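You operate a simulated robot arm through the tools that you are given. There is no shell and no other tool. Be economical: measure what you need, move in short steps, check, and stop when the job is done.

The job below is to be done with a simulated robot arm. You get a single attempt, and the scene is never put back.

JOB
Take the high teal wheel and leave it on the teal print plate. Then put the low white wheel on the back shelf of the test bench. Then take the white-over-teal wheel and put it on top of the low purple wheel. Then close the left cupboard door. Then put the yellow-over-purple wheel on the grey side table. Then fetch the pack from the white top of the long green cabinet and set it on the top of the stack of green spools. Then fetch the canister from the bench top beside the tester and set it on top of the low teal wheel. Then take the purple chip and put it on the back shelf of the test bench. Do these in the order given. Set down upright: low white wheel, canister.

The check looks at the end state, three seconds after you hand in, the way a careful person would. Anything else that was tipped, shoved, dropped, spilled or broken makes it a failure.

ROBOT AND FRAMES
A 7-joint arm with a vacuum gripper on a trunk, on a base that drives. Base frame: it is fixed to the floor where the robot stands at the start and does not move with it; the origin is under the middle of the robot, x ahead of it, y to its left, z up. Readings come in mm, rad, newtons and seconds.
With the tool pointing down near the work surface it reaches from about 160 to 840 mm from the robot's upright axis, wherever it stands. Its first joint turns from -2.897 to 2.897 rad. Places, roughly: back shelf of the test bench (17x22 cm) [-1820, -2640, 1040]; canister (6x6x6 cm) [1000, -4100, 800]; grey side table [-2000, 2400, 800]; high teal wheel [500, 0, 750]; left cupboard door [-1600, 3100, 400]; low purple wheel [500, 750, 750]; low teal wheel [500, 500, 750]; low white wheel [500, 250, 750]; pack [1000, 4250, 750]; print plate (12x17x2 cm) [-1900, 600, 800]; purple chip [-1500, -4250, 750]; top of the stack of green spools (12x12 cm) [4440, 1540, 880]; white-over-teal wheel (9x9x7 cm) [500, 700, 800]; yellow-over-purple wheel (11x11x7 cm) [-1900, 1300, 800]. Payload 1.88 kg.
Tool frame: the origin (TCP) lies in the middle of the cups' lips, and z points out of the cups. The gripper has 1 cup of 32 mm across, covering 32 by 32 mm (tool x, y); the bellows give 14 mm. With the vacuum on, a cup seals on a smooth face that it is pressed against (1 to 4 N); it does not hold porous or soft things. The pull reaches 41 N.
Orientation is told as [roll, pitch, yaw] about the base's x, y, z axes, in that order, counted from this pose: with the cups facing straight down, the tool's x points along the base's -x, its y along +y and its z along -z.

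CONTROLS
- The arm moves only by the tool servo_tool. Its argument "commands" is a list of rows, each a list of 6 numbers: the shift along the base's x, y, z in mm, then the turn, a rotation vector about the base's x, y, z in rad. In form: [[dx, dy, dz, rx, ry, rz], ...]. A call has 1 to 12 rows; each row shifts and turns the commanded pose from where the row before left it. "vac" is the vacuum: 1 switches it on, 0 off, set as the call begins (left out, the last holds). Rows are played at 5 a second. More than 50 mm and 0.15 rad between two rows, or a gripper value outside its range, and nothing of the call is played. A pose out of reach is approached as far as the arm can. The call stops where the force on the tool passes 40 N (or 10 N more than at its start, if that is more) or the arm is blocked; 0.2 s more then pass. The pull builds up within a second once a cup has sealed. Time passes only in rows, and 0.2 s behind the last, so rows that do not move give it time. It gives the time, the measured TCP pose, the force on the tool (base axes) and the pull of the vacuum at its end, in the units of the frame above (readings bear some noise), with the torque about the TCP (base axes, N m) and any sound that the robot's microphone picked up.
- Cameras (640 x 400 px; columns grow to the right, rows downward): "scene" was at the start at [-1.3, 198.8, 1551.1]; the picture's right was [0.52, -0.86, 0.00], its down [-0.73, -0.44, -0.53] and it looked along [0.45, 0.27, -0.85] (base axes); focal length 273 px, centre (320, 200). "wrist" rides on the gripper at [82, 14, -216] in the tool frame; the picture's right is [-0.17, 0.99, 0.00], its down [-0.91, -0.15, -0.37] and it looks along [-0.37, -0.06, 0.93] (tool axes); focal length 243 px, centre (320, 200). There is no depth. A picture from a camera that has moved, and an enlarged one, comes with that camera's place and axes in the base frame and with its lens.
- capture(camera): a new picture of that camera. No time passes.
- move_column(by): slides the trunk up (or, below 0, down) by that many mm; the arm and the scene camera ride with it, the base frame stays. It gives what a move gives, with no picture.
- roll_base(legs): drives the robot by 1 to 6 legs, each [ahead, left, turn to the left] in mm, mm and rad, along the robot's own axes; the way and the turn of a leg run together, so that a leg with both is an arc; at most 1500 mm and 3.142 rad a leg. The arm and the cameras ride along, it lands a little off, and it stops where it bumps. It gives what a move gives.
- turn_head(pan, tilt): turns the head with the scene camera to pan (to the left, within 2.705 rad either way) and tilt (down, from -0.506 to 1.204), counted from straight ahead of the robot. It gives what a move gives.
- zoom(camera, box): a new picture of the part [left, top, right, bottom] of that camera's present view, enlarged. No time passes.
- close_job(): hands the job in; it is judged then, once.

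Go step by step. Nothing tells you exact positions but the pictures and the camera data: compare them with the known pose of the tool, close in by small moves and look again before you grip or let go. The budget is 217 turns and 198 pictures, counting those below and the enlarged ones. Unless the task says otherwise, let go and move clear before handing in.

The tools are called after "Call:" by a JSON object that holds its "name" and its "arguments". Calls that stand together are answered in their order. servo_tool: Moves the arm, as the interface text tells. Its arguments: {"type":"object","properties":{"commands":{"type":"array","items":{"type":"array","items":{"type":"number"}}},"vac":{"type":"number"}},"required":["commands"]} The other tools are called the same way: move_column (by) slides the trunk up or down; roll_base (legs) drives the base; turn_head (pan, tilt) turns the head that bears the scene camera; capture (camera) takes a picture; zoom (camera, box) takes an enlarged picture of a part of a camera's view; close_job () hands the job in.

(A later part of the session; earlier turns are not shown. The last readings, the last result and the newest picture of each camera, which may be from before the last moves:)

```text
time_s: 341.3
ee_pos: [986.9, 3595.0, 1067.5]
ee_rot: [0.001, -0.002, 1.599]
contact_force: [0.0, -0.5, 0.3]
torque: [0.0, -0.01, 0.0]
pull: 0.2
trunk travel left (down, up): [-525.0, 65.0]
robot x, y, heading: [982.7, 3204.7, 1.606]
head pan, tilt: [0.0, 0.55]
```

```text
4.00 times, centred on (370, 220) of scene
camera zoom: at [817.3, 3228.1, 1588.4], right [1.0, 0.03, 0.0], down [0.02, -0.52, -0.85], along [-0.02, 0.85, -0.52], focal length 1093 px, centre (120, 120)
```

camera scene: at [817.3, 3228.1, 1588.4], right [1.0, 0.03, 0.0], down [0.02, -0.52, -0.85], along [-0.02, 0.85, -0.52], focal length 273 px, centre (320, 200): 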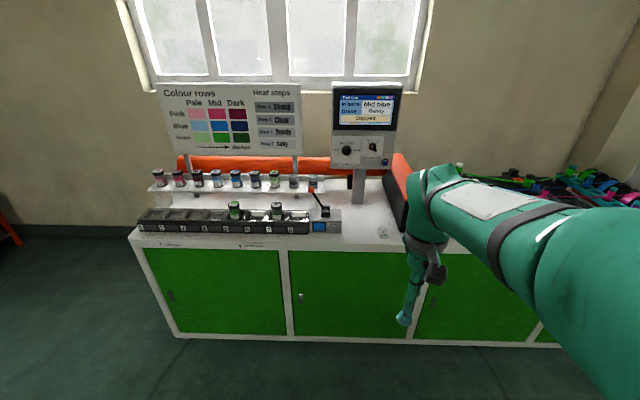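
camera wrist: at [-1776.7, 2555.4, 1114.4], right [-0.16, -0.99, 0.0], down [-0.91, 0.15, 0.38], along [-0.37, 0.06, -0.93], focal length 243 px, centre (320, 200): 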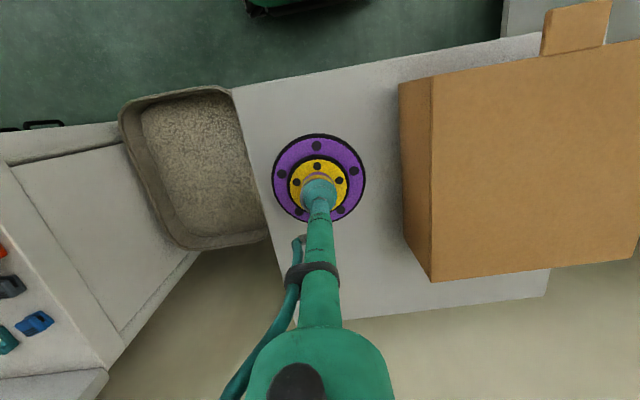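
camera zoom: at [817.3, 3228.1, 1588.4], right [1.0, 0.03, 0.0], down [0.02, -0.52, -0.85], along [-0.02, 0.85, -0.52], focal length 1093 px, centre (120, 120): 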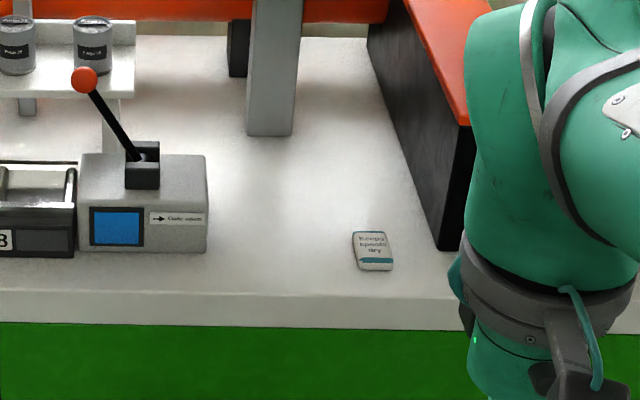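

The pack lies near (1083, 4262). I drive closer and extend over it.

Call:
{"name": "roll_base", "arguments": {"legs": [[0, 0, -0.03], [470, -40, 0]]}}

Call:
{"name": "servo_tool", "arguments": {"commands": [[10, 30, -15, 0, 0, 0], [10, 35, -15, 0, 0, 0], [10, 35, -15, 0, 0, 0], [10, 35, -20, 0, 0, 0], [10, 35, -25, 0, 0, 0], [10, 30, -30, 0, 0, 0], [0, 0, 0, 0, 0, 0]]}}

Call:
{"name": "capture", "arguments": {"camera": "wrist"}}

Call:
{"name": "capture", "arguments": {"camera": "scene"}}

```text
time_s: 344.5
ee_pos: [1039.1, 4062.1, 1067.3]
ee_rot: [0.001, -0.002, 1.571]
contact_force: [-1.1, 0.0, -0.6]
torque: [-0.02, 0.02, 0.01]
pull: 0.0
trunk travel left (down, up): [-525.0, 65.0]
robot x, y, heading: [1022.8, 3669.0, 1.572]
head pan, tilt: [0.0, 0.55]
```

```text
time_s: 346.1
ee_pos: [1097.7, 4262.8, 949.1]
ee_rot: [-0.001, -0.003, 1.569]
contact_force: [0.5, -0.1, 0.1]
torque: [0.0, 0.03, 0.01]
pull: 0.0
trunk travel left (down, up): [-525.0, 65.0]
robot x, y, heading: [1022.4, 3670.6, 1.571]
head pan, tilt: [0.0, 0.55]
```

```text
68 pictures are left
camera wrist: at [1084.1, 4181.1, 1164.3], right [-0.99, 0.17, 0.0], down [0.15, 0.91, 0.38], along [0.06, 0.37, -0.93], focal length 243 px, centre (320, 200)
```

wrist: 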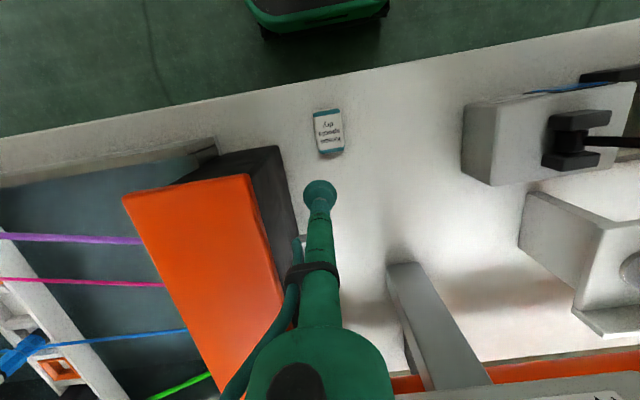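

```text
67 pictures are left
camera scene: at [858.5, 3699.9, 1588.4], right [1.0, 0.0, 0.0], down [0.0, -0.52, -0.85], along [0.0, 0.85, -0.52], focal length 273 px, centre (320, 200)
```

scene: 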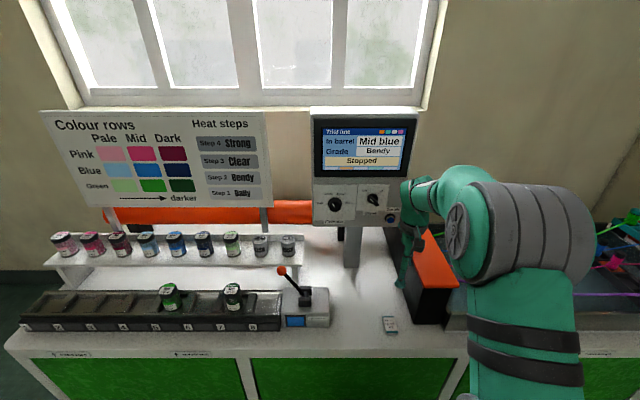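

The pack is at about (1077, 4219, z ≈ 822). I move over it and come closer.

Call:
{"name": "servo_tool", "arguments": {"commands": [[-11, -22, -20, 0, 0, 0], [-10, -21, -25, 0, 0, 0], [0, 0, -35, 0, 0, 0], [0, 0, 0, 0, 0, 0]]}}

Call:
{"name": "zoom", "arguments": {"camera": "wrist", "box": [270, 140, 370, 230]}}

Call:
{"name": "zoom", "arguments": {"camera": "scene", "box": [360, 290, 420, 350]}}

```text
time_s: 347.1
ee_pos: [1077.3, 4220.5, 867.4]
ee_rot: [0.0, -0.002, 1.571]
contact_force: [-1.1, -0.4, -1.0]
torque: [-0.04, -0.05, 0.02]
pull: 0.1
trunk travel left (down, up): [-525.0, 65.0]
robot x, y, heading: [1023.1, 3667.1, 1.573]
head pan, tilt: [0.0, 0.55]
```

```text
4.44 times, centred on (320, 185) of wrist
camera zoom: at [1062.6, 4137.9, 1084.1], right [-0.99, 0.17, 0.0], down [0.15, 0.91, 0.38], along [0.06, 0.37, -0.93], focal length 1078 px, centre (320, 267)
```

zoom: 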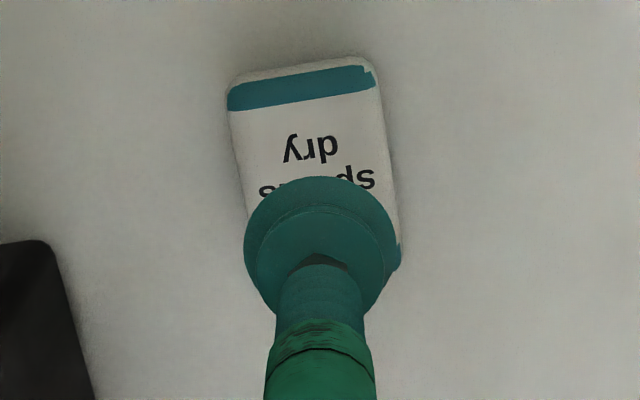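

```text
6.67 times, centred on (390, 320) of scene
camera zoom: at [858.4, 3699.8, 1588.4], right [1.0, 0.0, 0.0], down [0.0, -0.52, -0.85], along [0.0, 0.85, -0.52], focal length 1821 px, centre (-147, -600)
```

zoom: 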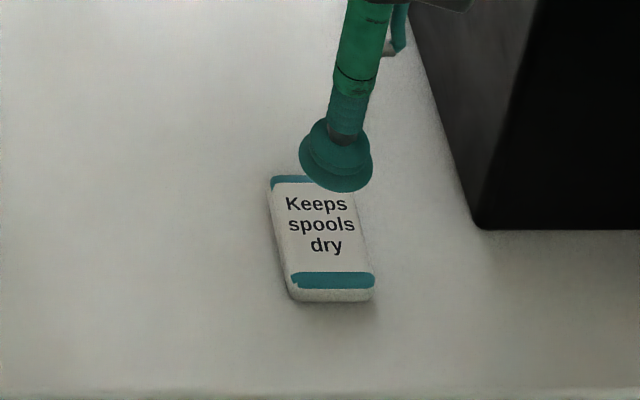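

The pack's centre is at about (1077, 4217, 815). I lower with the vacuum on.

Call:
{"name": "servo_tool", "arguments": {"commands": [[0, -3.5, -20, 0, 0, 0], [0, 0, -20, 0, 0, 0], [0, 0, -6, 0, 0, 0], [0, 0, -3, 0, 0, 0], [0, 0, -2, 0, 0, 0], [0, 0, -2, 0, 0, 0], [0, 0, 0, 0, 0, 0], [0, 0, 0, 0, 0, 0]], "vac": 1}}

Call:
{"name": "servo_tool", "arguments": {"commands": [[0, 0, -2, 0, 0, 0], [0, 0, 0, 0, 0, 0], [0, 0, 0, 0, 0, 0]]}}

```text
time_s: 348.9
ee_pos: [1078.0, 4216.7, 814.5]
ee_rot: [0.0, -0.003, 1.571]
contact_force: [-1.5, -0.2, 6.7]
torque: [-0.04, 0.02, -0.01]
pull: 40.3
trunk travel left (down, up): [-525.0, 65.0]
robot x, y, heading: [1018.1, 3670.2, 1.569]
head pan, tilt: [0.0, 0.55]
```

```text
time_s: 349.7
ee_pos: [1077.3, 4217.7, 814.0]
ee_rot: [0.001, -0.006, 1.571]
contact_force: [-2.4, 2.7, 15.8]
torque: [-0.08, 0.0, 0.05]
pull: 40.4
trunk travel left (down, up): [-525.0, 65.0]
robot x, y, heading: [1022.8, 3670.3, 1.565]
head pan, tilt: [0.0, 0.55]
```

Sealed. I lift the pack, back off and turn toward the green spool stack area to look.

Call:
{"name": "servo_tool", "arguments": {"commands": [[0, 0, 8, 0, 0, 0], [0, 0, 25, 0, 0, 0], [0, 0, 40, 0, 0, 0], [0, 0, 45, 0, 0, 0], [0, -20, 40, 0, 0, 0], [0, -35, 30, 0, 0, 0], [0, -40, 25, 0, 0, 0], [-10, -40, 20, 0, 0, 0], [-15, -30, 10, 0, 0, 0], [0, 0, 0, 0, 0, 0]]}}

Call:
{"name": "roll_base", "arguments": {"legs": [[-700, 0, 0], [0, 0, -1.571]]}}

Call:
{"name": "turn_head", "arguments": {"pan": -0.3, "tilt": 0.25}}

Call:
{"name": "capture", "arguments": {"camera": "scene"}}

```text
time_s: 351.9
ee_pos: [1050.3, 4050.7, 1053.9]
ee_rot: [0.0, -0.003, 1.57]
contact_force: [0.3, 0.1, 0.6]
torque: [-0.02, -0.01, -0.02]
pull: 40.6
trunk travel left (down, up): [-525.0, 65.0]
robot x, y, heading: [1022.7, 3668.7, 1.569]
head pan, tilt: [0.0, 0.55]
```

```text
time_s: 359.5
ee_pos: [1404.0, 2945.1, 1054.5]
ee_rot: [0.0, -0.003, -0.009]
contact_force: [-0.7, -0.4, -0.3]
torque: [0.0, 0.0, 0.0]
pull: 40.7
trunk travel left (down, up): [-525.0, 65.0]
robot x, y, heading: [1025.8, 2978.8, -0.006]
head pan, tilt: [0.0, 0.55]
```

```text
time_s: 360.3
ee_pos: [1403.9, 2946.5, 1055.1]
ee_rot: [0.0, -0.002, -0.008]
contact_force: [-0.1, 0.2, -0.1]
torque: [0.01, 0.02, -0.02]
pull: 40.6
trunk travel left (down, up): [-525.0, 65.0]
robot x, y, heading: [1022.2, 2978.7, -0.009]
head pan, tilt: [-0.3, 0.25]
```

```text
64 pictures are left
camera scene: at [1053.7, 3114.0, 1616.1], right [-0.3, -0.95, 0.0], down [-0.24, 0.08, -0.97], along [0.92, -0.29, -0.25], focal length 273 px, centre (320, 200)
```

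scene: 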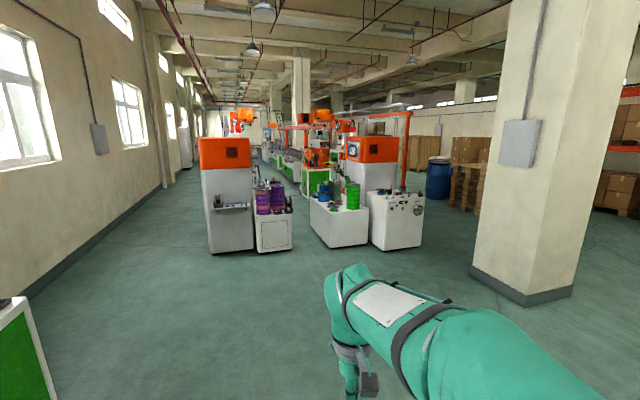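

The green spool stack is visible at image (353, 195). I zoom in on that machine.

Call:
{"name": "zoom", "arguments": {"camera": "scene", "box": [240, 130, 440, 260]}}

```text
3.08 times, centred on (340, 195) of scene
camera zoom: at [1053.7, 3114.0, 1616.1], right [-0.3, -0.95, 0.0], down [-0.24, 0.08, -0.97], along [0.92, -0.29, -0.25], focal length 841 px, centre (258, 215)
```

zoom: 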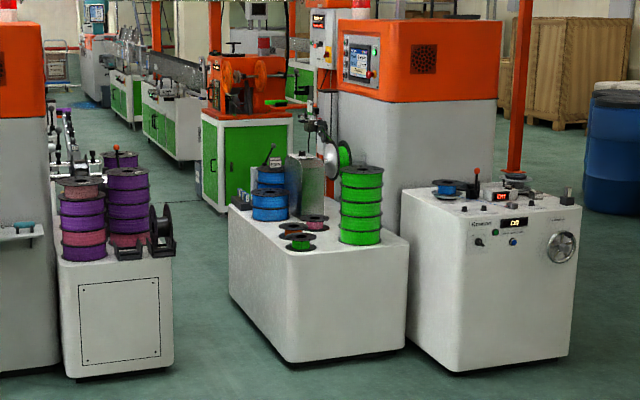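

The stack stands at the corner of a low white bench near (4440, 1540). I drive there along a clear lane and stop short to look.

Call:
{"name": "roll_base", "arguments": {"legs": [[1400, 0, 0.008], [1050, 0, 0], [0, -1378, 0], [300, 0, 0]]}}

Call:
{"name": "turn_head", "arguments": {"pan": -0.2, "tilt": 0.7}}

Call:
{"name": "capture", "arguments": {"camera": "scene"}}

```text
time_s: 380.2
ee_pos: [4136.9, 1563.1, 1054.2]
ee_rot: [0.001, -0.003, -0.011]
contact_force: [0.2, 0.0, 0.2]
torque: [0.01, -0.02, 0.01]
pull: 40.5
trunk travel left (down, up): [-525.0, 65.0]
robot x, y, heading: [3756.8, 1597.8, -0.013]
head pan, tilt: [-0.3, 0.25]
```

```text
time_s: 381.1
ee_pos: [4136.1, 1563.9, 1054.1]
ee_rot: [0.0, -0.001, -0.009]
contact_force: [0.0, -0.2, -1.2]
torque: [-0.05, 0.04, -0.01]
pull: 40.6
trunk travel left (down, up): [-525.0, 65.0]
robot x, y, heading: [3756.6, 1596.6, -0.013]
head pan, tilt: [-0.201, 0.7]
```

```text
62 pictures are left
camera scene: at [3780.7, 1742.0, 1575.4], right [-0.21, -0.98, 0.0], down [-0.63, 0.14, -0.77], along [0.75, -0.16, -0.64], focal length 273 px, centre (320, 200)
```

scene: 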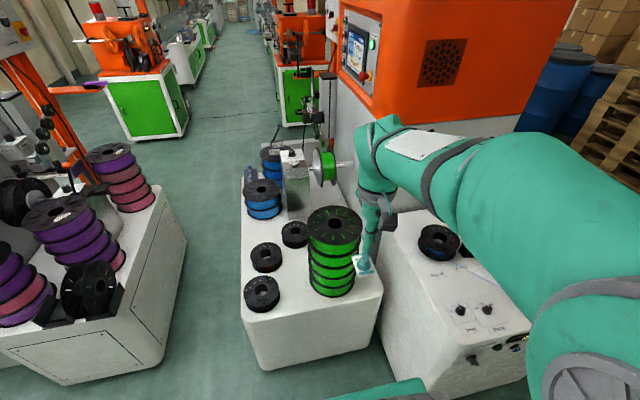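

Call:
{"name": "zoom", "arguments": {"camera": "scene", "box": [290, 180, 410, 310]}}

```text
3.08 times, centred on (350, 245) of scene
camera zoom: at [3780.7, 1742.0, 1575.4], right [-0.21, -0.98, 0.0], down [-0.63, 0.14, -0.77], along [0.75, -0.16, -0.64], focal length 841 px, centre (228, 62)
```

zoom: 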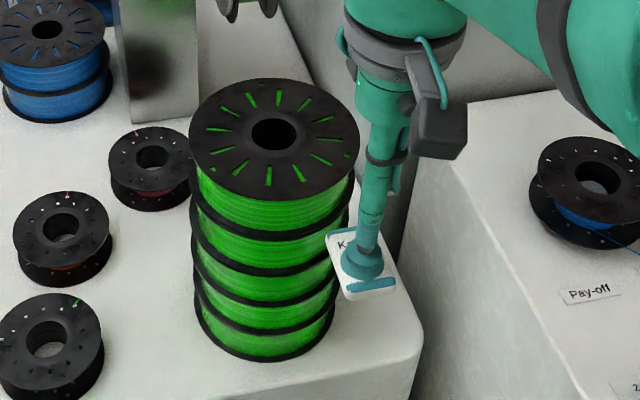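

The stack top is a flange with a ~50 mm hub hole at its middle (≈ (4449, 1543)). I'll lay the pack beside the hole, at about (4447, 1591).

Call:
{"name": "servo_tool", "arguments": {"commands": [[45, 4, -10, 0, 0, 0], [45, 4, -10, 0, 0, 0], [45, 4, -10, 0, 0, 0], [45, 4, -10, 0, 0, 0], [45, 4, -15, 0, 0, 0], [45, 4, -15, 0, 0, 0], [40, 3, -20, 0, 0, 0], [0, 0, 0, 0, 0, 0]]}}

Call:
{"name": "capture", "arguments": {"camera": "wrist"}}

Call:
{"name": "zoom", "arguments": {"camera": "scene", "box": [280, 160, 400, 300]}}

```text
time_s: 382.9
ee_pos: [4445.5, 1588.5, 965.9]
ee_rot: [-0.001, -0.004, -0.011]
contact_force: [-0.1, -0.5, 0.6]
torque: [0.01, 0.04, -0.04]
pull: 40.9
trunk travel left (down, up): [-525.0, 65.0]
robot x, y, heading: [3752.8, 1598.8, -0.013]
head pan, tilt: [-0.201, 0.7]
```

```text
60 pictures are left
camera wrist: at [4363.1, 1602.9, 1181.8], right [0.18, 0.98, 0.0], down [0.91, -0.16, 0.38], along [0.37, -0.07, -0.93], focal length 243 px, centre (320, 200)
```

wrist: 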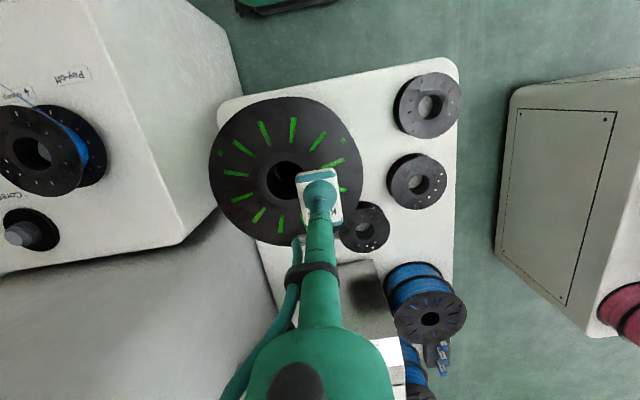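

```text
2.86 times, centred on (340, 230) of scene
camera zoom: at [3781.2, 1742.0, 1575.3], right [-0.21, -0.98, 0.0], down [-0.63, 0.14, -0.76], along [0.75, -0.16, -0.64], focal length 781 px, centre (263, 114)
```

zoom: 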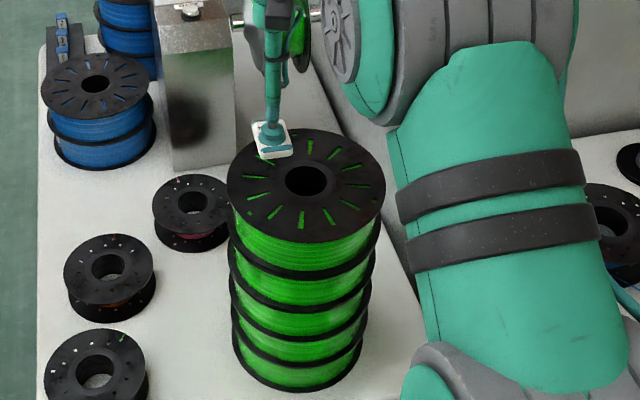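

Placement is right: pack beside the hole. I lower gently.

Call:
{"name": "servo_tool", "arguments": {"commands": [[0, 0, -20, 0, 0, 0], [0, 0, -20, 0, 0, 0], [0, 0, -12, 0, 0, 0], [0, 0, -4, 0, 0, 0], [0, 0, 0, 0, 0, 0]]}}

Call:
{"name": "servo_tool", "arguments": {"commands": [[0, 0, -3, 0, 0, 0], [0, 0, -2, 0, 0, 0], [0, 0, 0, 0, 0, 0]]}}

Call:
{"name": "servo_tool", "arguments": {"commands": [[0, 0, -2, 0, 0, 0], [0, 0, -2, 0, 0, 0], [0, 0, 0, 0, 0, 0]]}}

```text
time_s: 384.1
ee_pos: [4445.9, 1588.4, 909.8]
ee_rot: [0.0, -0.002, -0.011]
contact_force: [0.3, -0.7, -0.4]
torque: [-0.02, 0.01, -0.02]
pull: 41.3
trunk travel left (down, up): [-525.0, 65.0]
robot x, y, heading: [3758.2, 1599.7, -0.005]
head pan, tilt: [-0.201, 0.7]
```

```text
time_s: 384.9
ee_pos: [4445.8, 1588.3, 903.5]
ee_rot: [0.0, -0.002, -0.01]
contact_force: [0.4, -0.1, -0.8]
torque: [0.01, 0.02, -0.01]
pull: 41.1
trunk travel left (down, up): [-525.0, 65.0]
robot x, y, heading: [3757.5, 1599.4, -0.016]
head pan, tilt: [-0.201, 0.7]
```

```text
time_s: 385.8
ee_pos: [4445.8, 1587.8, 898.4]
ee_rot: [0.0, -0.001, -0.01]
contact_force: [0.3, 0.7, 0.0]
torque: [-0.01, -0.05, -0.01]
pull: 40.5
trunk travel left (down, up): [-525.0, 65.0]
robot x, y, heading: [3754.9, 1596.4, -0.015]
head pan, tilt: [-0.201, 0.7]
```

Call:
{"name": "servo_tool", "arguments": {"commands": [[0, 0, -2, 0, 0, 0], [0, 0, -1, 0, 0, 0], [0, 0, 0, 0, 0, 0]]}}

Call:
{"name": "servo_tool", "arguments": {"commands": [[0, 0, -2, 0, 0, 0], [0, 0, -1, 0, 0, 0], [0, 0, 0, 0, 0, 0]]}}

Call:
{"name": "zoom", "arguments": {"camera": "scene", "box": [300, 180, 380, 260]}}

```text
time_s: 386.6
ee_pos: [4446.1, 1590.0, 895.0]
ee_rot: [0.0, -0.001, -0.011]
contact_force: [0.2, -1.0, -0.6]
torque: [0.02, 0.01, -0.02]
pull: 41.0
trunk travel left (down, up): [-525.0, 65.0]
robot x, y, heading: [3760.6, 1593.4, -0.016]
head pan, tilt: [-0.201, 0.7]
```

```text
time_s: 387.4
ee_pos: [4446.5, 1589.7, 894.2]
ee_rot: [0.0, -0.003, -0.011]
contact_force: [-3.0, -0.2, 7.1]
torque: [-0.03, 0.05, 0.0]
pull: 40.6
trunk travel left (down, up): [-525.0, 65.0]
robot x, y, heading: [3754.7, 1600.3, -0.008]
head pan, tilt: [-0.201, 0.7]
```

```text
5.00 times, centred on (340, 220) of scene
camera zoom: at [3779.8, 1742.0, 1575.4], right [-0.21, -0.98, 0.0], down [-0.63, 0.14, -0.77], along [0.75, -0.16, -0.64], focal length 1366 px, centre (220, 100)
```

zoom: 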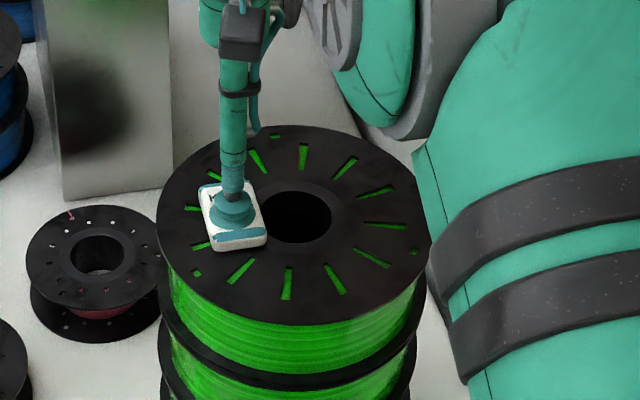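

The pack rests on the flange beside the hole. I release and lift away.

Call:
{"name": "servo_tool", "arguments": {"commands": [[0, 0, 1, 0, 0, 0], [0, 0, 0, 0, 0, 0], [0, 0, 0, 0, 0, 0], [0, 0, 0, 0, 0, 0], [0, 0, 2, 0, 0, 0], [0, 0, 6, 0, 0, 0], [0, 0, 20, 0, 0, 0], [0, 0, 40, 0, 0, 0], [-20, 0, 40, 0, 0, 0], [-45, 0, 20, 0, 0, 0], [-45, 0, 10, 0, 0, 0], [-45, 0, 10, 0, 0, 0]], "vac": 0}}

Call:
{"name": "zoom", "arguments": {"camera": "scene", "box": [290, 160, 410, 260]}}

```text
time_s: 389.9
ee_pos: [4290.7, 1588.4, 1041.8]
ee_rot: [0.003, -0.001, -0.014]
contact_force: [0.0, 0.4, 0.2]
torque: [0.01, 0.02, 0.0]
pull: 0.0
trunk travel left (down, up): [-525.0, 65.0]
robot x, y, heading: [3754.3, 1598.7, -0.008]
head pan, tilt: [-0.201, 0.7]
```

```text
4.00 times, centred on (350, 210) of scene
camera zoom: at [3780.8, 1742.0, 1575.3], right [-0.21, -0.98, 0.0], down [-0.63, 0.14, -0.76], along [0.75, -0.16, -0.64], focal length 1093 px, centre (200, 160)
```

zoom: 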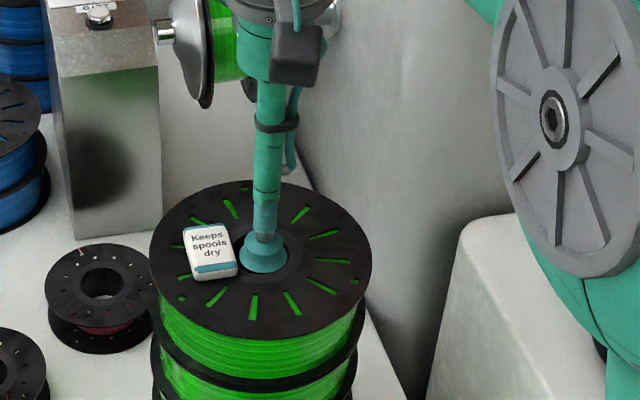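

Job 6 done. Next comes the canister near (1000, -4100); I retrace the known clear route around the racks.

Call:
{"name": "servo_tool", "arguments": {"commands": [[-45, 0, 10, 0, 0, 0], [-45, 0, 10, 0, 0, 0], [-45, 0, 5, 0, 0, 0]]}}

Call:
{"name": "roll_base", "arguments": {"legs": [[-280, 0, 0.01], [0, 1390, 0], [-1450, 0, 0], [-1450, 0, 0], [-1225, 0, 0]]}}

Call:
{"name": "roll_base", "arguments": {"legs": [[0, -1417, 0], [0, -1417, 0], [0, -1417, 0], [0, -1417, 0]]}}

Call:
{"name": "turn_head", "arguments": {"pan": -0.5, "tilt": 0.4}}

Call:
{"name": "capture", "arguments": {"camera": "scene"}}

```text
time_s: 390.8
ee_pos: [4153.5, 1587.8, 1067.3]
ee_rot: [0.001, -0.003, -0.013]
contact_force: [-0.3, -0.2, 0.0]
torque: [-0.03, 0.04, -0.02]
pull: 0.0
trunk travel left (down, up): [-525.0, 65.0]
robot x, y, heading: [3758.6, 1595.8, -0.009]
head pan, tilt: [-0.201, 0.7]
```

```text
time_s: 418.7
ee_pos: [-273.3, 3000.3, 1068.7]
ee_rot: [0.001, -0.001, 0.004]
contact_force: [-0.4, 0.5, -0.2]
torque: [0.03, 0.0, 0.02]
pull: 0.1
trunk travel left (down, up): [-525.0, 65.0]
robot x, y, heading: [-671.0, 3002.0, -0.001]
head pan, tilt: [-0.201, 0.7]
```

```text
time_s: 445.8
ee_pos: [-212.5, -2661.4, 1068.6]
ee_rot: [0.001, -0.002, 0.014]
contact_force: [-0.1, 0.7, 0.6]
torque: [0.05, -0.02, 0.01]
pull: 0.1
trunk travel left (down, up): [-525.0, 65.0]
robot x, y, heading: [-610.9, -2664.6, 0.015]
head pan, tilt: [-0.201, 0.7]
```

```text
time_s: 446.6
ee_pos: [-213.1, -2662.0, 1066.9]
ee_rot: [0.001, -0.001, 0.016]
contact_force: [0.3, 0.0, -1.0]
torque: [0.02, 0.0, 0.02]
pull: 0.0
trunk travel left (down, up): [-525.0, 65.0]
robot x, y, heading: [-613.7, -2663.6, 0.017]
head pan, tilt: [-0.499, 0.4]
```

```text
56 pictures are left
camera scene: at [-592.3, -2542.7, 1602.1], right [-0.47, -0.88, 0.0], down [-0.34, 0.18, -0.92], along [0.81, -0.43, -0.39], focal length 273 px, centre (320, 200)
```

scene: 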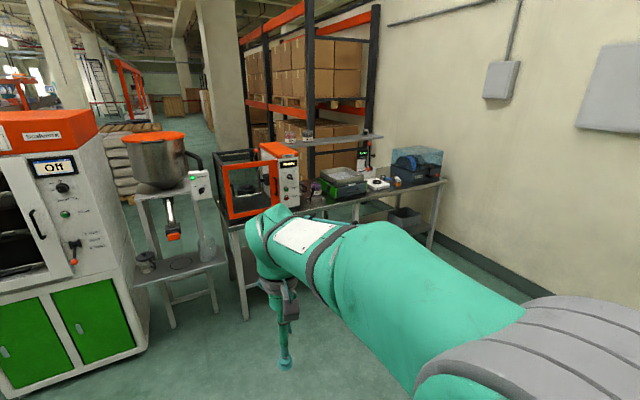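

Call:
{"name": "zoom", "arguments": {"camera": "scene", "box": [290, 130, 460, 220]}}

```text
3.76 times, centred on (375, 175) of scene
camera zoom: at [-592.3, -2542.7, 1602.1], right [-0.47, -0.88, 0.0], down [-0.34, 0.18, -0.92], along [0.81, -0.43, -0.39], focal length 1028 px, centre (113, 294)
```

zoom: 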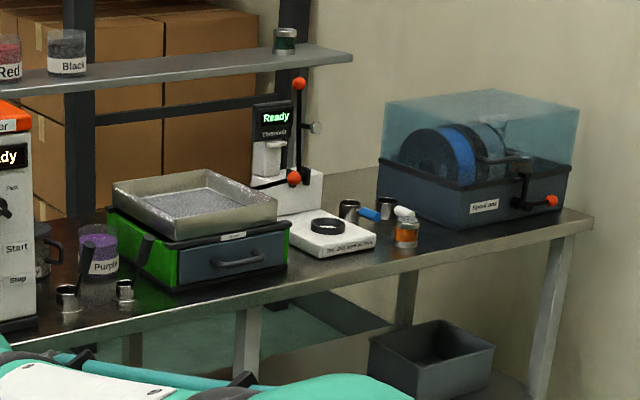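

The canister is the small orange jar right of the white scale, near (1083, -4184). I drive in front of it.

Call:
{"name": "roll_base", "arguments": {"legs": [[0, 0, -0.016], [0, -1490, 0], [1070, 0, 0]]}}

Call:
{"name": "turn_head", "arguments": {"pan": -0.1, "tilt": 0.65}}

Call:
{"name": "capture", "arguments": {"camera": "scene"}}

```text
time_s: 459.4
ee_pos: [860.1, -4152.4, 1067.8]
ee_rot: [-0.001, -0.001, 0.011]
contact_force: [0.3, -1.1, -0.5]
torque: [-0.03, 0.02, 0.04]
pull: 0.0
trunk travel left (down, up): [-525.0, 65.0]
robot x, y, heading: [462.8, -4153.0, 0.015]
head pan, tilt: [-0.499, 0.4]
```

```text
time_s: 460.3
ee_pos: [858.7, -4153.4, 1066.9]
ee_rot: [0.001, 0.0, 0.01]
contact_force: [-0.4, -0.8, -0.2]
torque: [-0.02, -0.02, 0.0]
pull: 0.1
trunk travel left (down, up): [-525.0, 65.0]
robot x, y, heading: [462.1, -4151.8, 0.015]
head pan, tilt: [-0.099, 0.649]
```

```text
54 pictures are left
camera scene: at [485.0, -3998.2, 1579.7], right [-0.09, -1.0, 0.0], down [-0.6, 0.05, -0.8], along [0.79, -0.07, -0.6], focal length 273 px, centre (320, 200)
```

scene: 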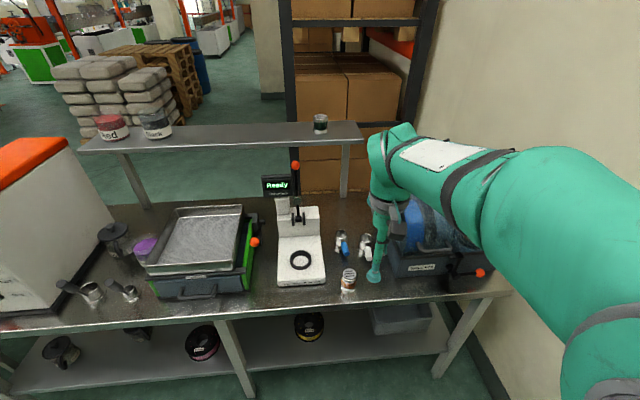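

The canister's top is at about (1027, -4131, 875). I extend above it and look closely.

Call:
{"name": "servo_tool", "arguments": {"commands": [[35, 5, -20, 0, 0, 0], [35, 5, -25, 0, 0, -0.01], [35, 5, -25, 0, 0, 0], [33, 4, -30, 0, 0, 0], [28, 3, -30, 0, 0, 0], [0, 0, 0, 0, 0, 0]]}}

Call:
{"name": "zoom", "arguments": {"camera": "wrist", "box": [250, 120, 390, 230]}}

Call:
{"name": "zoom", "arguments": {"camera": "scene", "box": [315, 230, 385, 300]}}

```text
time_s: 461.7
ee_pos: [1026.5, -4130.5, 937.0]
ee_rot: [-0.001, -0.001, 0.0]
contact_force: [-0.7, -0.7, -0.5]
torque: [-0.01, 0.02, 0.0]
pull: 0.0
trunk travel left (down, up): [-525.0, 65.0]
robot x, y, heading: [462.1, -4153.2, 0.013]
head pan, tilt: [-0.099, 0.649]
```

```text
3.64 times, centred on (320, 175) of wrist
camera zoom: at [943.2, -4116.9, 1154.4], right [0.17, 0.99, 0.0], down [0.91, -0.15, 0.38], along [0.37, -0.06, -0.93], focal length 882 px, centre (320, 291)
```

zoom: 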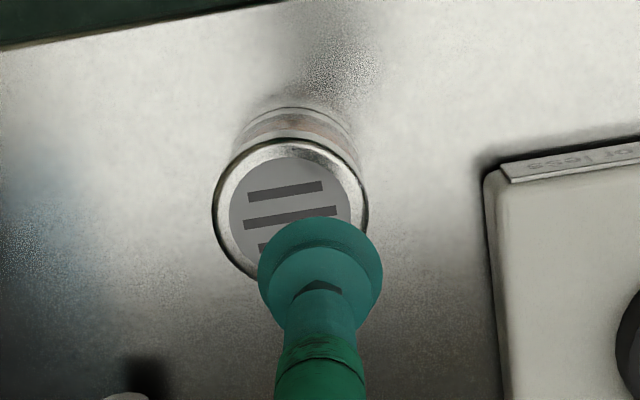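

```text
5.71 times, centred on (350, 265) of scene
camera zoom: at [485.4, -3998.1, 1579.6], right [-0.09, -1.0, 0.0], down [-0.6, 0.05, -0.8], along [0.79, -0.07, -0.6], focal length 1561 px, centre (149, -171)
```

zoom: 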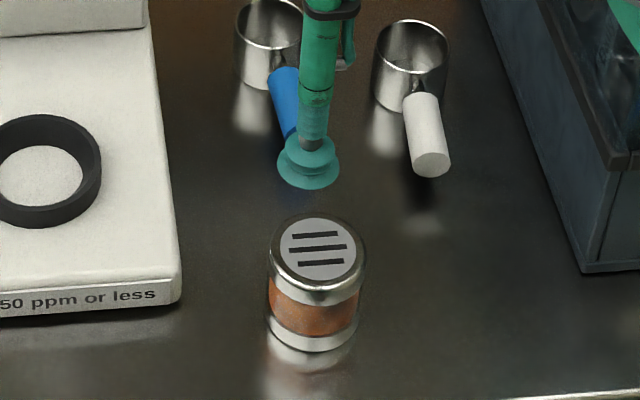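

The lid shows dark bars, perhaps only printed. Its centre is about (1028, -4140.5, 863); I move over it and lower with vacuum on.

Call:
{"name": "servo_tool", "arguments": {"commands": [[1.5, -10, -20, 0, 0, 0], [0, 0, -25, 0, 0, 0], [0, 0, -15, 0, 0, 0], [0, 0, 0, 0, 0, 0]]}}

Call:
{"name": "zoom", "arguments": {"camera": "wrist", "box": [260, 130, 380, 230]}}

Call:
{"name": "zoom", "arguments": {"camera": "scene", "box": [325, 250, 375, 300]}}

```text
time_s: 462.7
ee_pos: [1026.8, -4139.9, 879.1]
ee_rot: [0.0, -0.001, 0.0]
contact_force: [0.1, -0.1, 0.1]
torque: [0.0, -0.02, 0.01]
pull: 0.0
trunk travel left (down, up): [-525.0, 65.0]
robot x, y, heading: [458.2, -4152.8, 0.01]
head pan, tilt: [-0.099, 0.649]
```

```text
4.00 times, centred on (320, 180) of wrist
camera zoom: at [944.4, -4127.4, 1094.0], right [0.17, 0.99, 0.0], down [0.91, -0.15, 0.38], along [0.37, -0.06, -0.93], focal length 970 px, centre (320, 280)
```

zoom: 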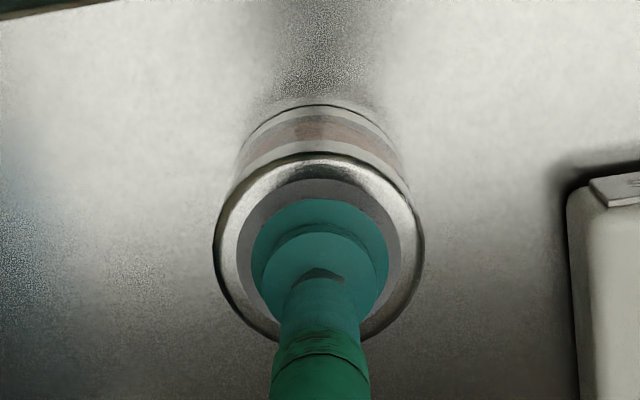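

```text
8.00 times, centred on (350, 275) of scene
camera zoom: at [485.1, -3998.2, 1579.6], right [-0.09, -1.0, 0.0], down [-0.6, 0.05, -0.8], along [0.79, -0.07, -0.6], focal length 2186 px, centre (80, -400)
```

zoom: 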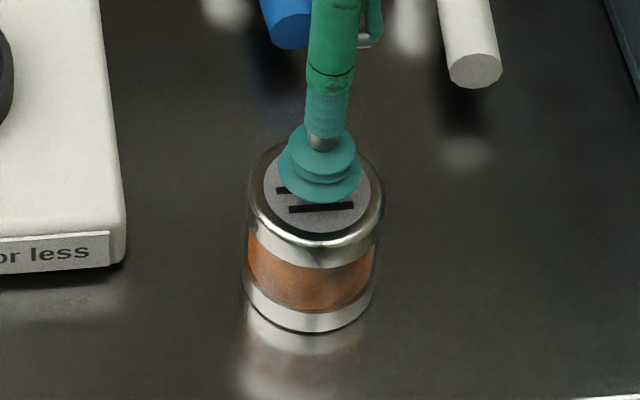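

Well centred. Lowering onto the lid.

Call:
{"name": "servo_tool", "arguments": {"commands": [[0, 0, -8, 0, 0, 0], [0, 0, -4, 0, 0, 0], [0, 0, -2, 0, 0, 0], [0, 0, -2, 0, 0, 0], [0, 0, 0, 0, 0, 0], [0, 0, 0, 0, 0, 0]], "vac": 1}}

Call:
{"name": "servo_tool", "arguments": {"commands": [[0, 0, -2, 0, 0, 0], [0, 0, 0, 0, 0, 0], [0, 0, 0, 0, 0, 0]]}}

```text
time_s: 464.1
ee_pos: [1027.6, -4141.6, 861.9]
ee_rot: [0.0, -0.001, 0.001]
contact_force: [0.9, 0.3, 0.7]
torque: [0.02, -0.02, 0.0]
pull: 40.6
trunk travel left (down, up): [-525.0, 65.0]
robot x, y, heading: [458.2, -4150.7, 0.012]
head pan, tilt: [-0.099, 0.649]
```

```text
time_s: 464.9
ee_pos: [1027.5, -4141.2, 859.5]
ee_rot: [0.0, -0.003, 0.0]
contact_force: [0.2, -0.6, 0.3]
torque: [-0.01, -0.02, -0.01]
pull: 40.9
trunk travel left (down, up): [-525.0, 65.0]
robot x, y, heading: [459.4, -4153.6, 0.011]
head pan, tilt: [-0.099, 0.649]
```

Sealed. I lift the canister and drive back to the gear bench.

Call:
{"name": "servo_tool", "arguments": {"commands": [[0, 0, 8, 0, 0, 0], [0, 0, 20, 0, 0, 0], [0, 0, 35, 0, 0, 0], [0, 0, 40, 0, 0, 0], [-20, 0, 40, 0, 0, 0], [-35, 0, 30, 0, 0, 0], [-40, 0, 20, 0, 0, 0], [-40, 0, 10, 0, 0, 0], [-30, 0, 0, 0, 0, 0], [0, 0, 0, 0, 0, 0]]}}

Call:
{"name": "roll_base", "arguments": {"legs": [[-1070, 0, -0.012], [0, 1450, 0], [0, 1450, 0], [0, 1450, 0], [0, 200, 0]]}}

```text
time_s: 467.1
ee_pos: [862.8, -4141.7, 1064.5]
ee_rot: [-0.001, -0.002, 0.0]
contact_force: [0.4, 0.7, -1.0]
torque: [0.04, -0.01, -0.02]
pull: 40.8
trunk travel left (down, up): [-525.0, 65.0]
robot x, y, heading: [461.9, -4150.7, 0.01]
head pan, tilt: [-0.099, 0.649]
```

```text
time_s: 494.0
ee_pos: [13.9, 340.8, 1064.3]
ee_rot: [0.0, -0.002, -0.068]
contact_force: [-0.4, -0.5, -1.4]
torque: [0.0, -0.04, -0.01]
pull: 40.9
trunk travel left (down, up): [-525.0, 65.0]
robot x, y, heading: [-386.7, 359.1, -0.057]
head pan, tilt: [-0.099, 0.649]
```

I correct the heading and roll up to the bench.

Call:
{"name": "roll_base", "arguments": {"legs": [[0, 0, 0.057], [315, 30, 0]]}}

Call:
{"name": "turn_head", "arguments": {"pan": 0.3, "tilt": 0.95}}

Call:
{"name": "zoom", "arguments": {"camera": "scene", "box": [310, 140, 470, 260]}}

Call:
{"name": "zoom", "arguments": {"camera": "wrist", "box": [250, 130, 430, 280]}}

```text
time_s: 496.5
ee_pos: [327.3, 393.3, 1063.9]
ee_rot: [0.0, -0.002, -0.009]
contact_force: [-0.5, 0.3, -1.4]
torque: [-0.04, 0.02, 0.01]
pull: 40.7
trunk travel left (down, up): [-525.0, 65.0]
robot x, y, heading: [-74.7, 389.5, 0.002]
head pan, tilt: [-0.099, 0.649]
```

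```text
time_s: 497.4
ee_pos: [326.1, 394.4, 1062.6]
ee_rot: [-0.002, -0.003, -0.01]
contact_force: [0.6, 0.3, -1.5]
torque: [0.0, 0.02, 0.0]
pull: 40.6
trunk travel left (down, up): [-525.0, 65.0]
robot x, y, heading: [-75.6, 387.6, -0.004]
head pan, tilt: [0.3, 0.949]
```

```text
3.33 times, centred on (390, 200) of scene
camera zoom: at [-67.1, 571.7, 1555.6], right [0.29, -0.96, 0.0], down [-0.78, -0.24, -0.58], along [0.56, 0.17, -0.81], focal length 911 px, centre (87, 200)
```

zoom: 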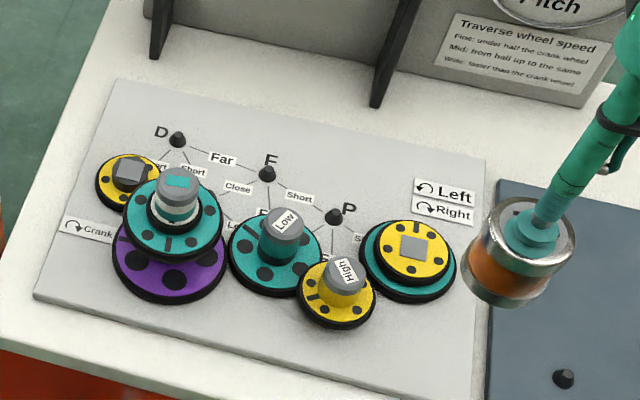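

```text
2.67 times, centred on (340, 205) of wrist
camera zoom: at [244.4, 408.7, 1280.1], right [0.18, 0.98, 0.0], down [0.91, -0.16, 0.38], along [0.37, -0.07, -0.93], focal length 647 px, centre (267, 187)
```

zoom: 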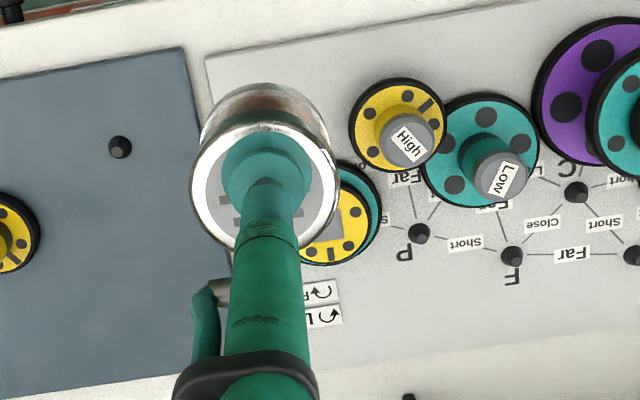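

The low teal knob is at (426.5, 535.5). I carry the canister over it and lower partway.

Call:
{"name": "servo_tool", "arguments": {"commands": [[25, 35, 0, 0, 0, 0], [25, 35, 0, 0, 0, 0], [25, 36, 0, 0, 0, 0], [25, 35.5, -10, 0, 0, 0.01], [0, 0, -30, 0, 0, 0], [0, 0, -35, 0, 0, 0], [0, 0, -20, 0, 0, 0], [0, 0, 0, 0, 0, 0]]}}

Call:
{"name": "zoom", "arguments": {"camera": "scene", "box": [320, 140, 440, 250]}}

Call:
{"name": "zoom", "arguments": {"camera": "wrist", "box": [250, 110, 390, 230]}}

```text
time_s: 499.2
ee_pos: [428.1, 534.8, 968.0]
ee_rot: [0.0, -0.002, -0.001]
contact_force: [-0.2, 0.1, -1.4]
torque: [0.0, 0.01, 0.01]
pull: 40.6
trunk travel left (down, up): [-525.0, 65.0]
robot x, y, heading: [-77.6, 385.2, -0.0]
head pan, tilt: [0.3, 0.949]
```

```text
3.64 times, centred on (380, 195) of scene
camera zoom: at [-67.1, 571.8, 1555.5], right [0.3, -0.96, 0.0], down [-0.78, -0.24, -0.58], along [0.56, 0.17, -0.81], focal length 994 px, centre (102, 218)
```

zoom: 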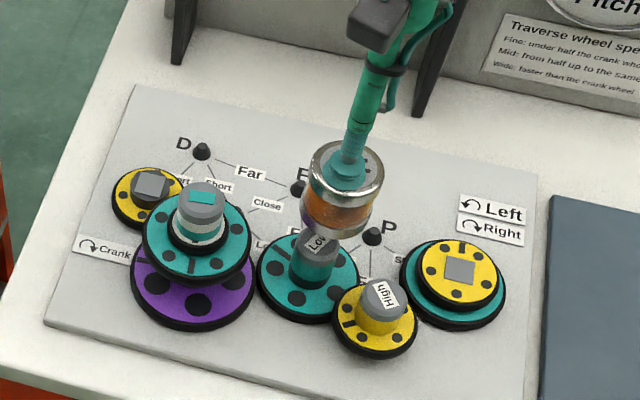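

```text
3.33 times, centred on (320, 170) of wrist
camera zoom: at [345.9, 548.7, 1185.1], right [0.17, 0.99, 0.0], down [0.91, -0.15, 0.38], along [0.37, -0.06, -0.93], focal length 809 px, centre (320, 300)
```

zoom: 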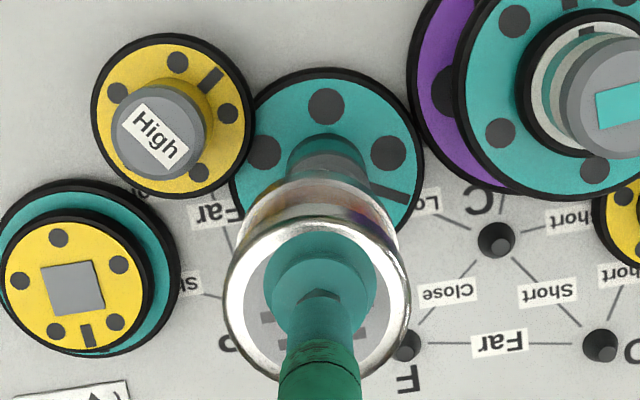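

Small correction (-2, +1.5), then lower toward the knob.

Call:
{"name": "servo_tool", "arguments": {"commands": [[-2, 1.5, -8, 0, 0, 0], [0, 0, -6, 0, 0, 0], [0, 0, -4, 0, 0, 0], [0, 0, 0, 0, 0, 0]]}}

Call:
{"name": "servo_tool", "arguments": {"commands": [[0, 0, -3, 0, 0, 0], [0, 0, -2, 0, 0, 0], [0, 0, 0, 0, 0, 0]]}}

Call:
{"name": "zoom", "arguments": {"camera": "scene", "box": [340, 160, 420, 240]}}

```text
time_s: 500.2
ee_pos: [425.4, 535.8, 950.5]
ee_rot: [0.001, -0.003, -0.001]
contact_force: [0.1, -0.3, -0.2]
torque: [-0.01, 0.01, -0.03]
pull: 40.6
trunk travel left (down, up): [-525.0, 65.0]
robot x, y, heading: [-79.2, 388.6, -0.003]
head pan, tilt: [0.3, 0.949]
```

```text
time_s: 501.0
ee_pos: [425.8, 535.9, 944.5]
ee_rot: [-0.001, -0.004, 0.001]
contact_force: [1.1, -0.1, -2.0]
torque: [-0.06, 0.01, 0.0]
pull: 40.5
trunk travel left (down, up): [-525.0, 65.0]
robot x, y, heading: [-76.9, 389.3, 0.006]
head pan, tilt: [0.3, 0.949]
```

```text
5.00 times, centred on (380, 200) of scene
camera zoom: at [-67.1, 571.8, 1555.5], right [0.3, -0.96, 0.0], down [-0.78, -0.24, -0.58], along [0.56, 0.17, -0.81], focal length 1366 px, centre (20, 200)
```

zoom: 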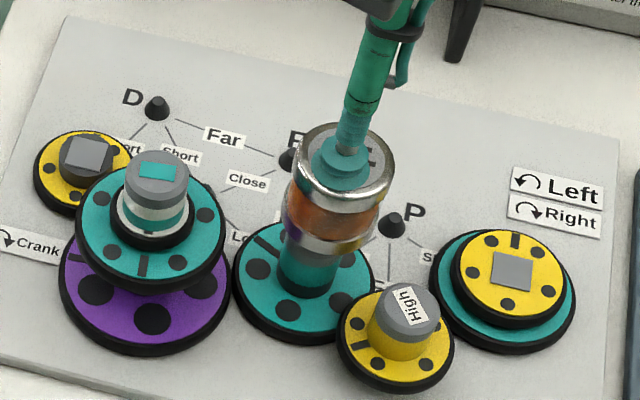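

Call:
{"name": "zoom", "arguments": {"camera": "scene", "box": [365, 180, 415, 230]}}

```text
8.00 times, centred on (390, 205) of scene
camera zoom: at [-67.1, 571.8, 1555.5], right [0.3, -0.96, 0.0], down [-0.78, -0.24, -0.58], along [0.56, 0.17, -0.81], focal length 2186 px, centre (-240, 160)
```

zoom: 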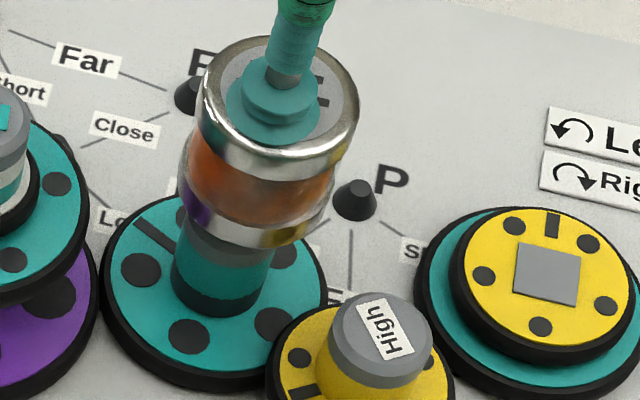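

The canister is a few mm off the knob's axis as seen here. I raise a hair, shift by (-4, +4) mm and recheck.

Call:
{"name": "servo_tool", "arguments": {"commands": [[0, 0, 4, 0, 0, 0], [-4, 4, 0, 0, 0, 0], [0, 0, 0, 0, 0, 0]]}}

Call:
{"name": "zoom", "arguments": {"camera": "scene", "box": [365, 180, 415, 230]}}

Call:
{"name": "zoom", "arguments": {"camera": "wrist", "box": [260, 110, 400, 230]}}

```text
time_s: 501.8
ee_pos: [420.3, 541.3, 950.1]
ee_rot: [-0.001, -0.002, 0.0]
contact_force: [-0.3, -0.1, -1.5]
torque: [0.07, 0.01, -0.02]
pull: 40.8
trunk travel left (down, up): [-525.0, 65.0]
robot x, y, heading: [-76.3, 385.6, 0.002]
head pan, tilt: [0.3, 0.949]
```

```text
8.00 times, centred on (390, 205) of scene
camera zoom: at [-67.2, 571.8, 1555.5], right [0.3, -0.96, 0.0], down [-0.78, -0.24, -0.58], along [0.56, 0.17, -0.81], focal length 2186 px, centre (-240, 160)
```

zoom: 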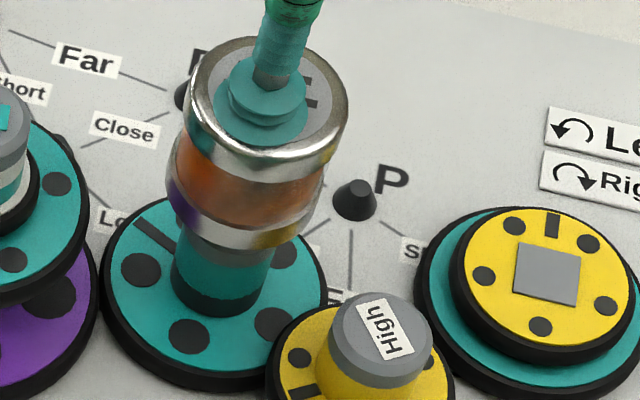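

```text
3.33 times, centred on (330, 170) of wrist
camera zoom: at [337.7, 555.0, 1166.1], right [0.17, 0.99, 0.0], down [0.91, -0.15, 0.38], along [0.37, -0.06, -0.93], focal length 809 px, centre (287, 300)
```

zoom: 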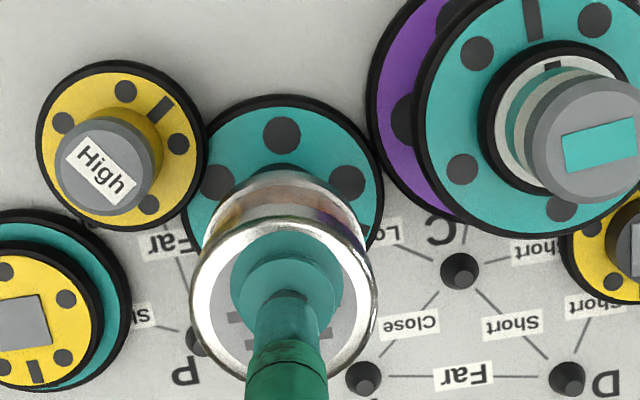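

Both views now agree that the canister is centred over the knob. I lower it.

Call:
{"name": "servo_tool", "arguments": {"commands": [[0, 0, -4, 0, 0, 0], [0, 0, -3, 0, 0, 0], [0, 0, -2, 0, 0, 0], [0, 0, 0, 0, 0, 0]]}}

Call:
{"name": "servo_tool", "arguments": {"commands": [[0, 0, -1.5, 0, 0, 0], [0, 0, -1.5, 0, 0, 0], [0, 0, 0, 0, 0, 0]]}}

Call:
{"name": "servo_tool", "arguments": {"commands": [[0, 0, -1.5, 0, 0, 0], [0, 0, -1.5, 0, 0, 0], [0, 0, 0, 0, 0, 0]]}}

```text
time_s: 502.8
ee_pos: [419.8, 542.7, 940.5]
ee_rot: [0.0, -0.001, 0.0]
contact_force: [0.1, -0.2, -1.1]
torque: [-0.01, 0.01, 0.02]
pull: 40.7
trunk travel left (down, up): [-525.0, 65.0]
robot x, y, heading: [-74.6, 389.9, -0.007]
head pan, tilt: [0.3, 0.949]
```

```text
time_s: 503.6
ee_pos: [420.7, 541.2, 938.1]
ee_rot: [0.001, -0.003, 0.001]
contact_force: [1.0, -0.2, -0.5]
torque: [-0.02, 0.02, 0.0]
pull: 40.4
trunk travel left (down, up): [-525.0, 65.0]
robot x, y, heading: [-78.6, 386.6, -0.001]
head pan, tilt: [0.3, 0.949]
```

```text
time_s: 504.4
ee_pos: [420.8, 541.2, 934.3]
ee_rot: [0.001, -0.001, -0.001]
contact_force: [0.2, 0.1, -1.5]
torque: [0.02, 0.03, -0.02]
pull: 41.2
trunk travel left (down, up): [-525.0, 65.0]
robot x, y, heading: [-76.7, 386.7, -0.002]
head pan, tilt: [0.3, 0.949]
```

Call:
{"name": "servo_tool", "arguments": {"commands": [[0, 0, -1.5, 0, 0, 0], [0, 0, -1.5, 0, 0, 0], [0, 0, 0, 0, 0, 0]]}}

Call:
{"name": "servo_tool", "arguments": {"commands": [[0, 0, -1.5, 0, 0, 0], [0, 0, -1, 0, 0, 0], [0, 0, 0, 0, 0, 0]]}}

Call:
{"name": "zoom", "arguments": {"camera": "scene", "box": [365, 180, 415, 230]}}

```text
time_s: 505.2
ee_pos: [420.1, 539.7, 933.8]
ee_rot: [0.002, -0.004, -0.002]
contact_force: [0.5, 0.6, 4.8]
torque: [0.01, -0.02, 0.04]
pull: 40.4
trunk travel left (down, up): [-525.0, 65.0]
robot x, y, heading: [-79.6, 387.7, 0.002]
head pan, tilt: [0.3, 0.949]
```

```text
time_s: 506.0
ee_pos: [420.4, 540.7, 931.1]
ee_rot: [0.003, -0.005, 0.0]
contact_force: [-1.6, 1.5, 19.2]
torque: [-0.02, -0.03, -0.02]
pull: 41.0
trunk travel left (down, up): [-525.0, 65.0]
robot x, y, heading: [-80.3, 386.6, -0.002]
head pan, tilt: [0.3, 0.949]
```

```text
8.00 times, centred on (390, 205) of scene
camera zoom: at [-68.6, 571.4, 1555.7], right [0.3, -0.96, 0.0], down [-0.78, -0.24, -0.58], along [0.56, 0.17, -0.81], focal length 2186 px, centre (-240, 160)
```

zoom: 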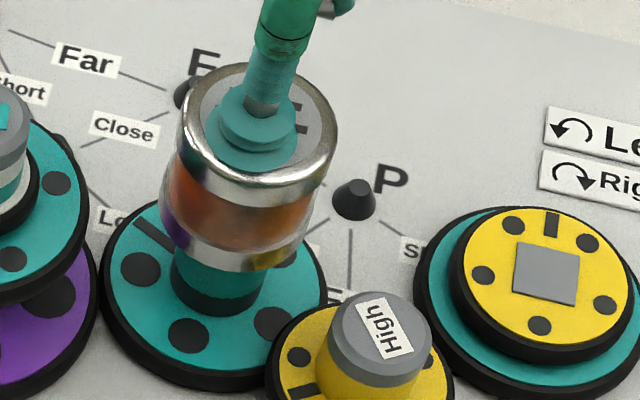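

Contact with virtually no torque: well centred. I relieve, release, and lift straight up.

Call:
{"name": "servo_tool", "arguments": {"commands": [[0, 0, 2.5, 0, 0, 0], [0, 0, 0, 0, 0, 0]]}}

Call:
{"name": "servo_tool", "arguments": {"commands": [[0, 0, 0, 0, 0, 0], [0, 0, 0, 0, 0, 0], [0, 0, 0, 0, 0, 0], [0, 0, 2, 0, 0, 0], [0, 0, 4, 0, 0, 0], [0, 0, 10, 0, 0, 0], [0, 0, 30, 0, 0, 0], [0, 0, 40, 0, 0, 0], [0, 0, 40, 0, 0, 0], [-30, -30, 20, 0, 0, 0], [-20, -35, 0, 0, 0, 0], [0, 0, 0, 0, 0, 0]], "vac": 0}}

Call:
{"name": "capture", "arguments": {"camera": "scene"}}

```text
time_s: 506.6
ee_pos: [418.6, 540.1, 930.5]
ee_rot: [0.001, 0.001, 0.001]
contact_force: [2.3, 0.9, 5.0]
torque: [0.0, -0.07, 0.01]
pull: 40.4
trunk travel left (down, up): [-525.0, 65.0]
robot x, y, heading: [-77.2, 386.4, -0.0]
head pan, tilt: [0.3, 0.949]
```

```text
time_s: 509.2
ee_pos: [367.5, 476.4, 1078.3]
ee_rot: [0.0, 0.0, 0.0]
contact_force: [-0.5, 0.5, -0.5]
torque: [0.04, 0.03, -0.01]
pull: 0.2
trunk travel left (down, up): [-525.0, 65.0]
robot x, y, heading: [-75.1, 387.0, -0.0]
head pan, tilt: [0.3, 0.949]
```

```text
40 pictures are left
camera scene: at [-67.3, 571.6, 1555.5], right [0.3, -0.96, 0.0], down [-0.78, -0.24, -0.58], along [0.56, 0.17, -0.81], focal length 273 px, centre (320, 200)
```

scene: 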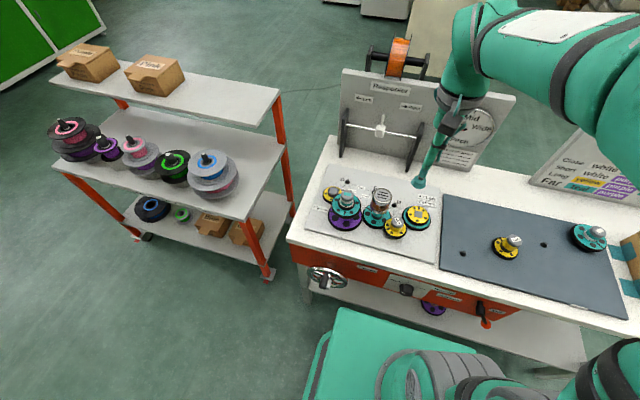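

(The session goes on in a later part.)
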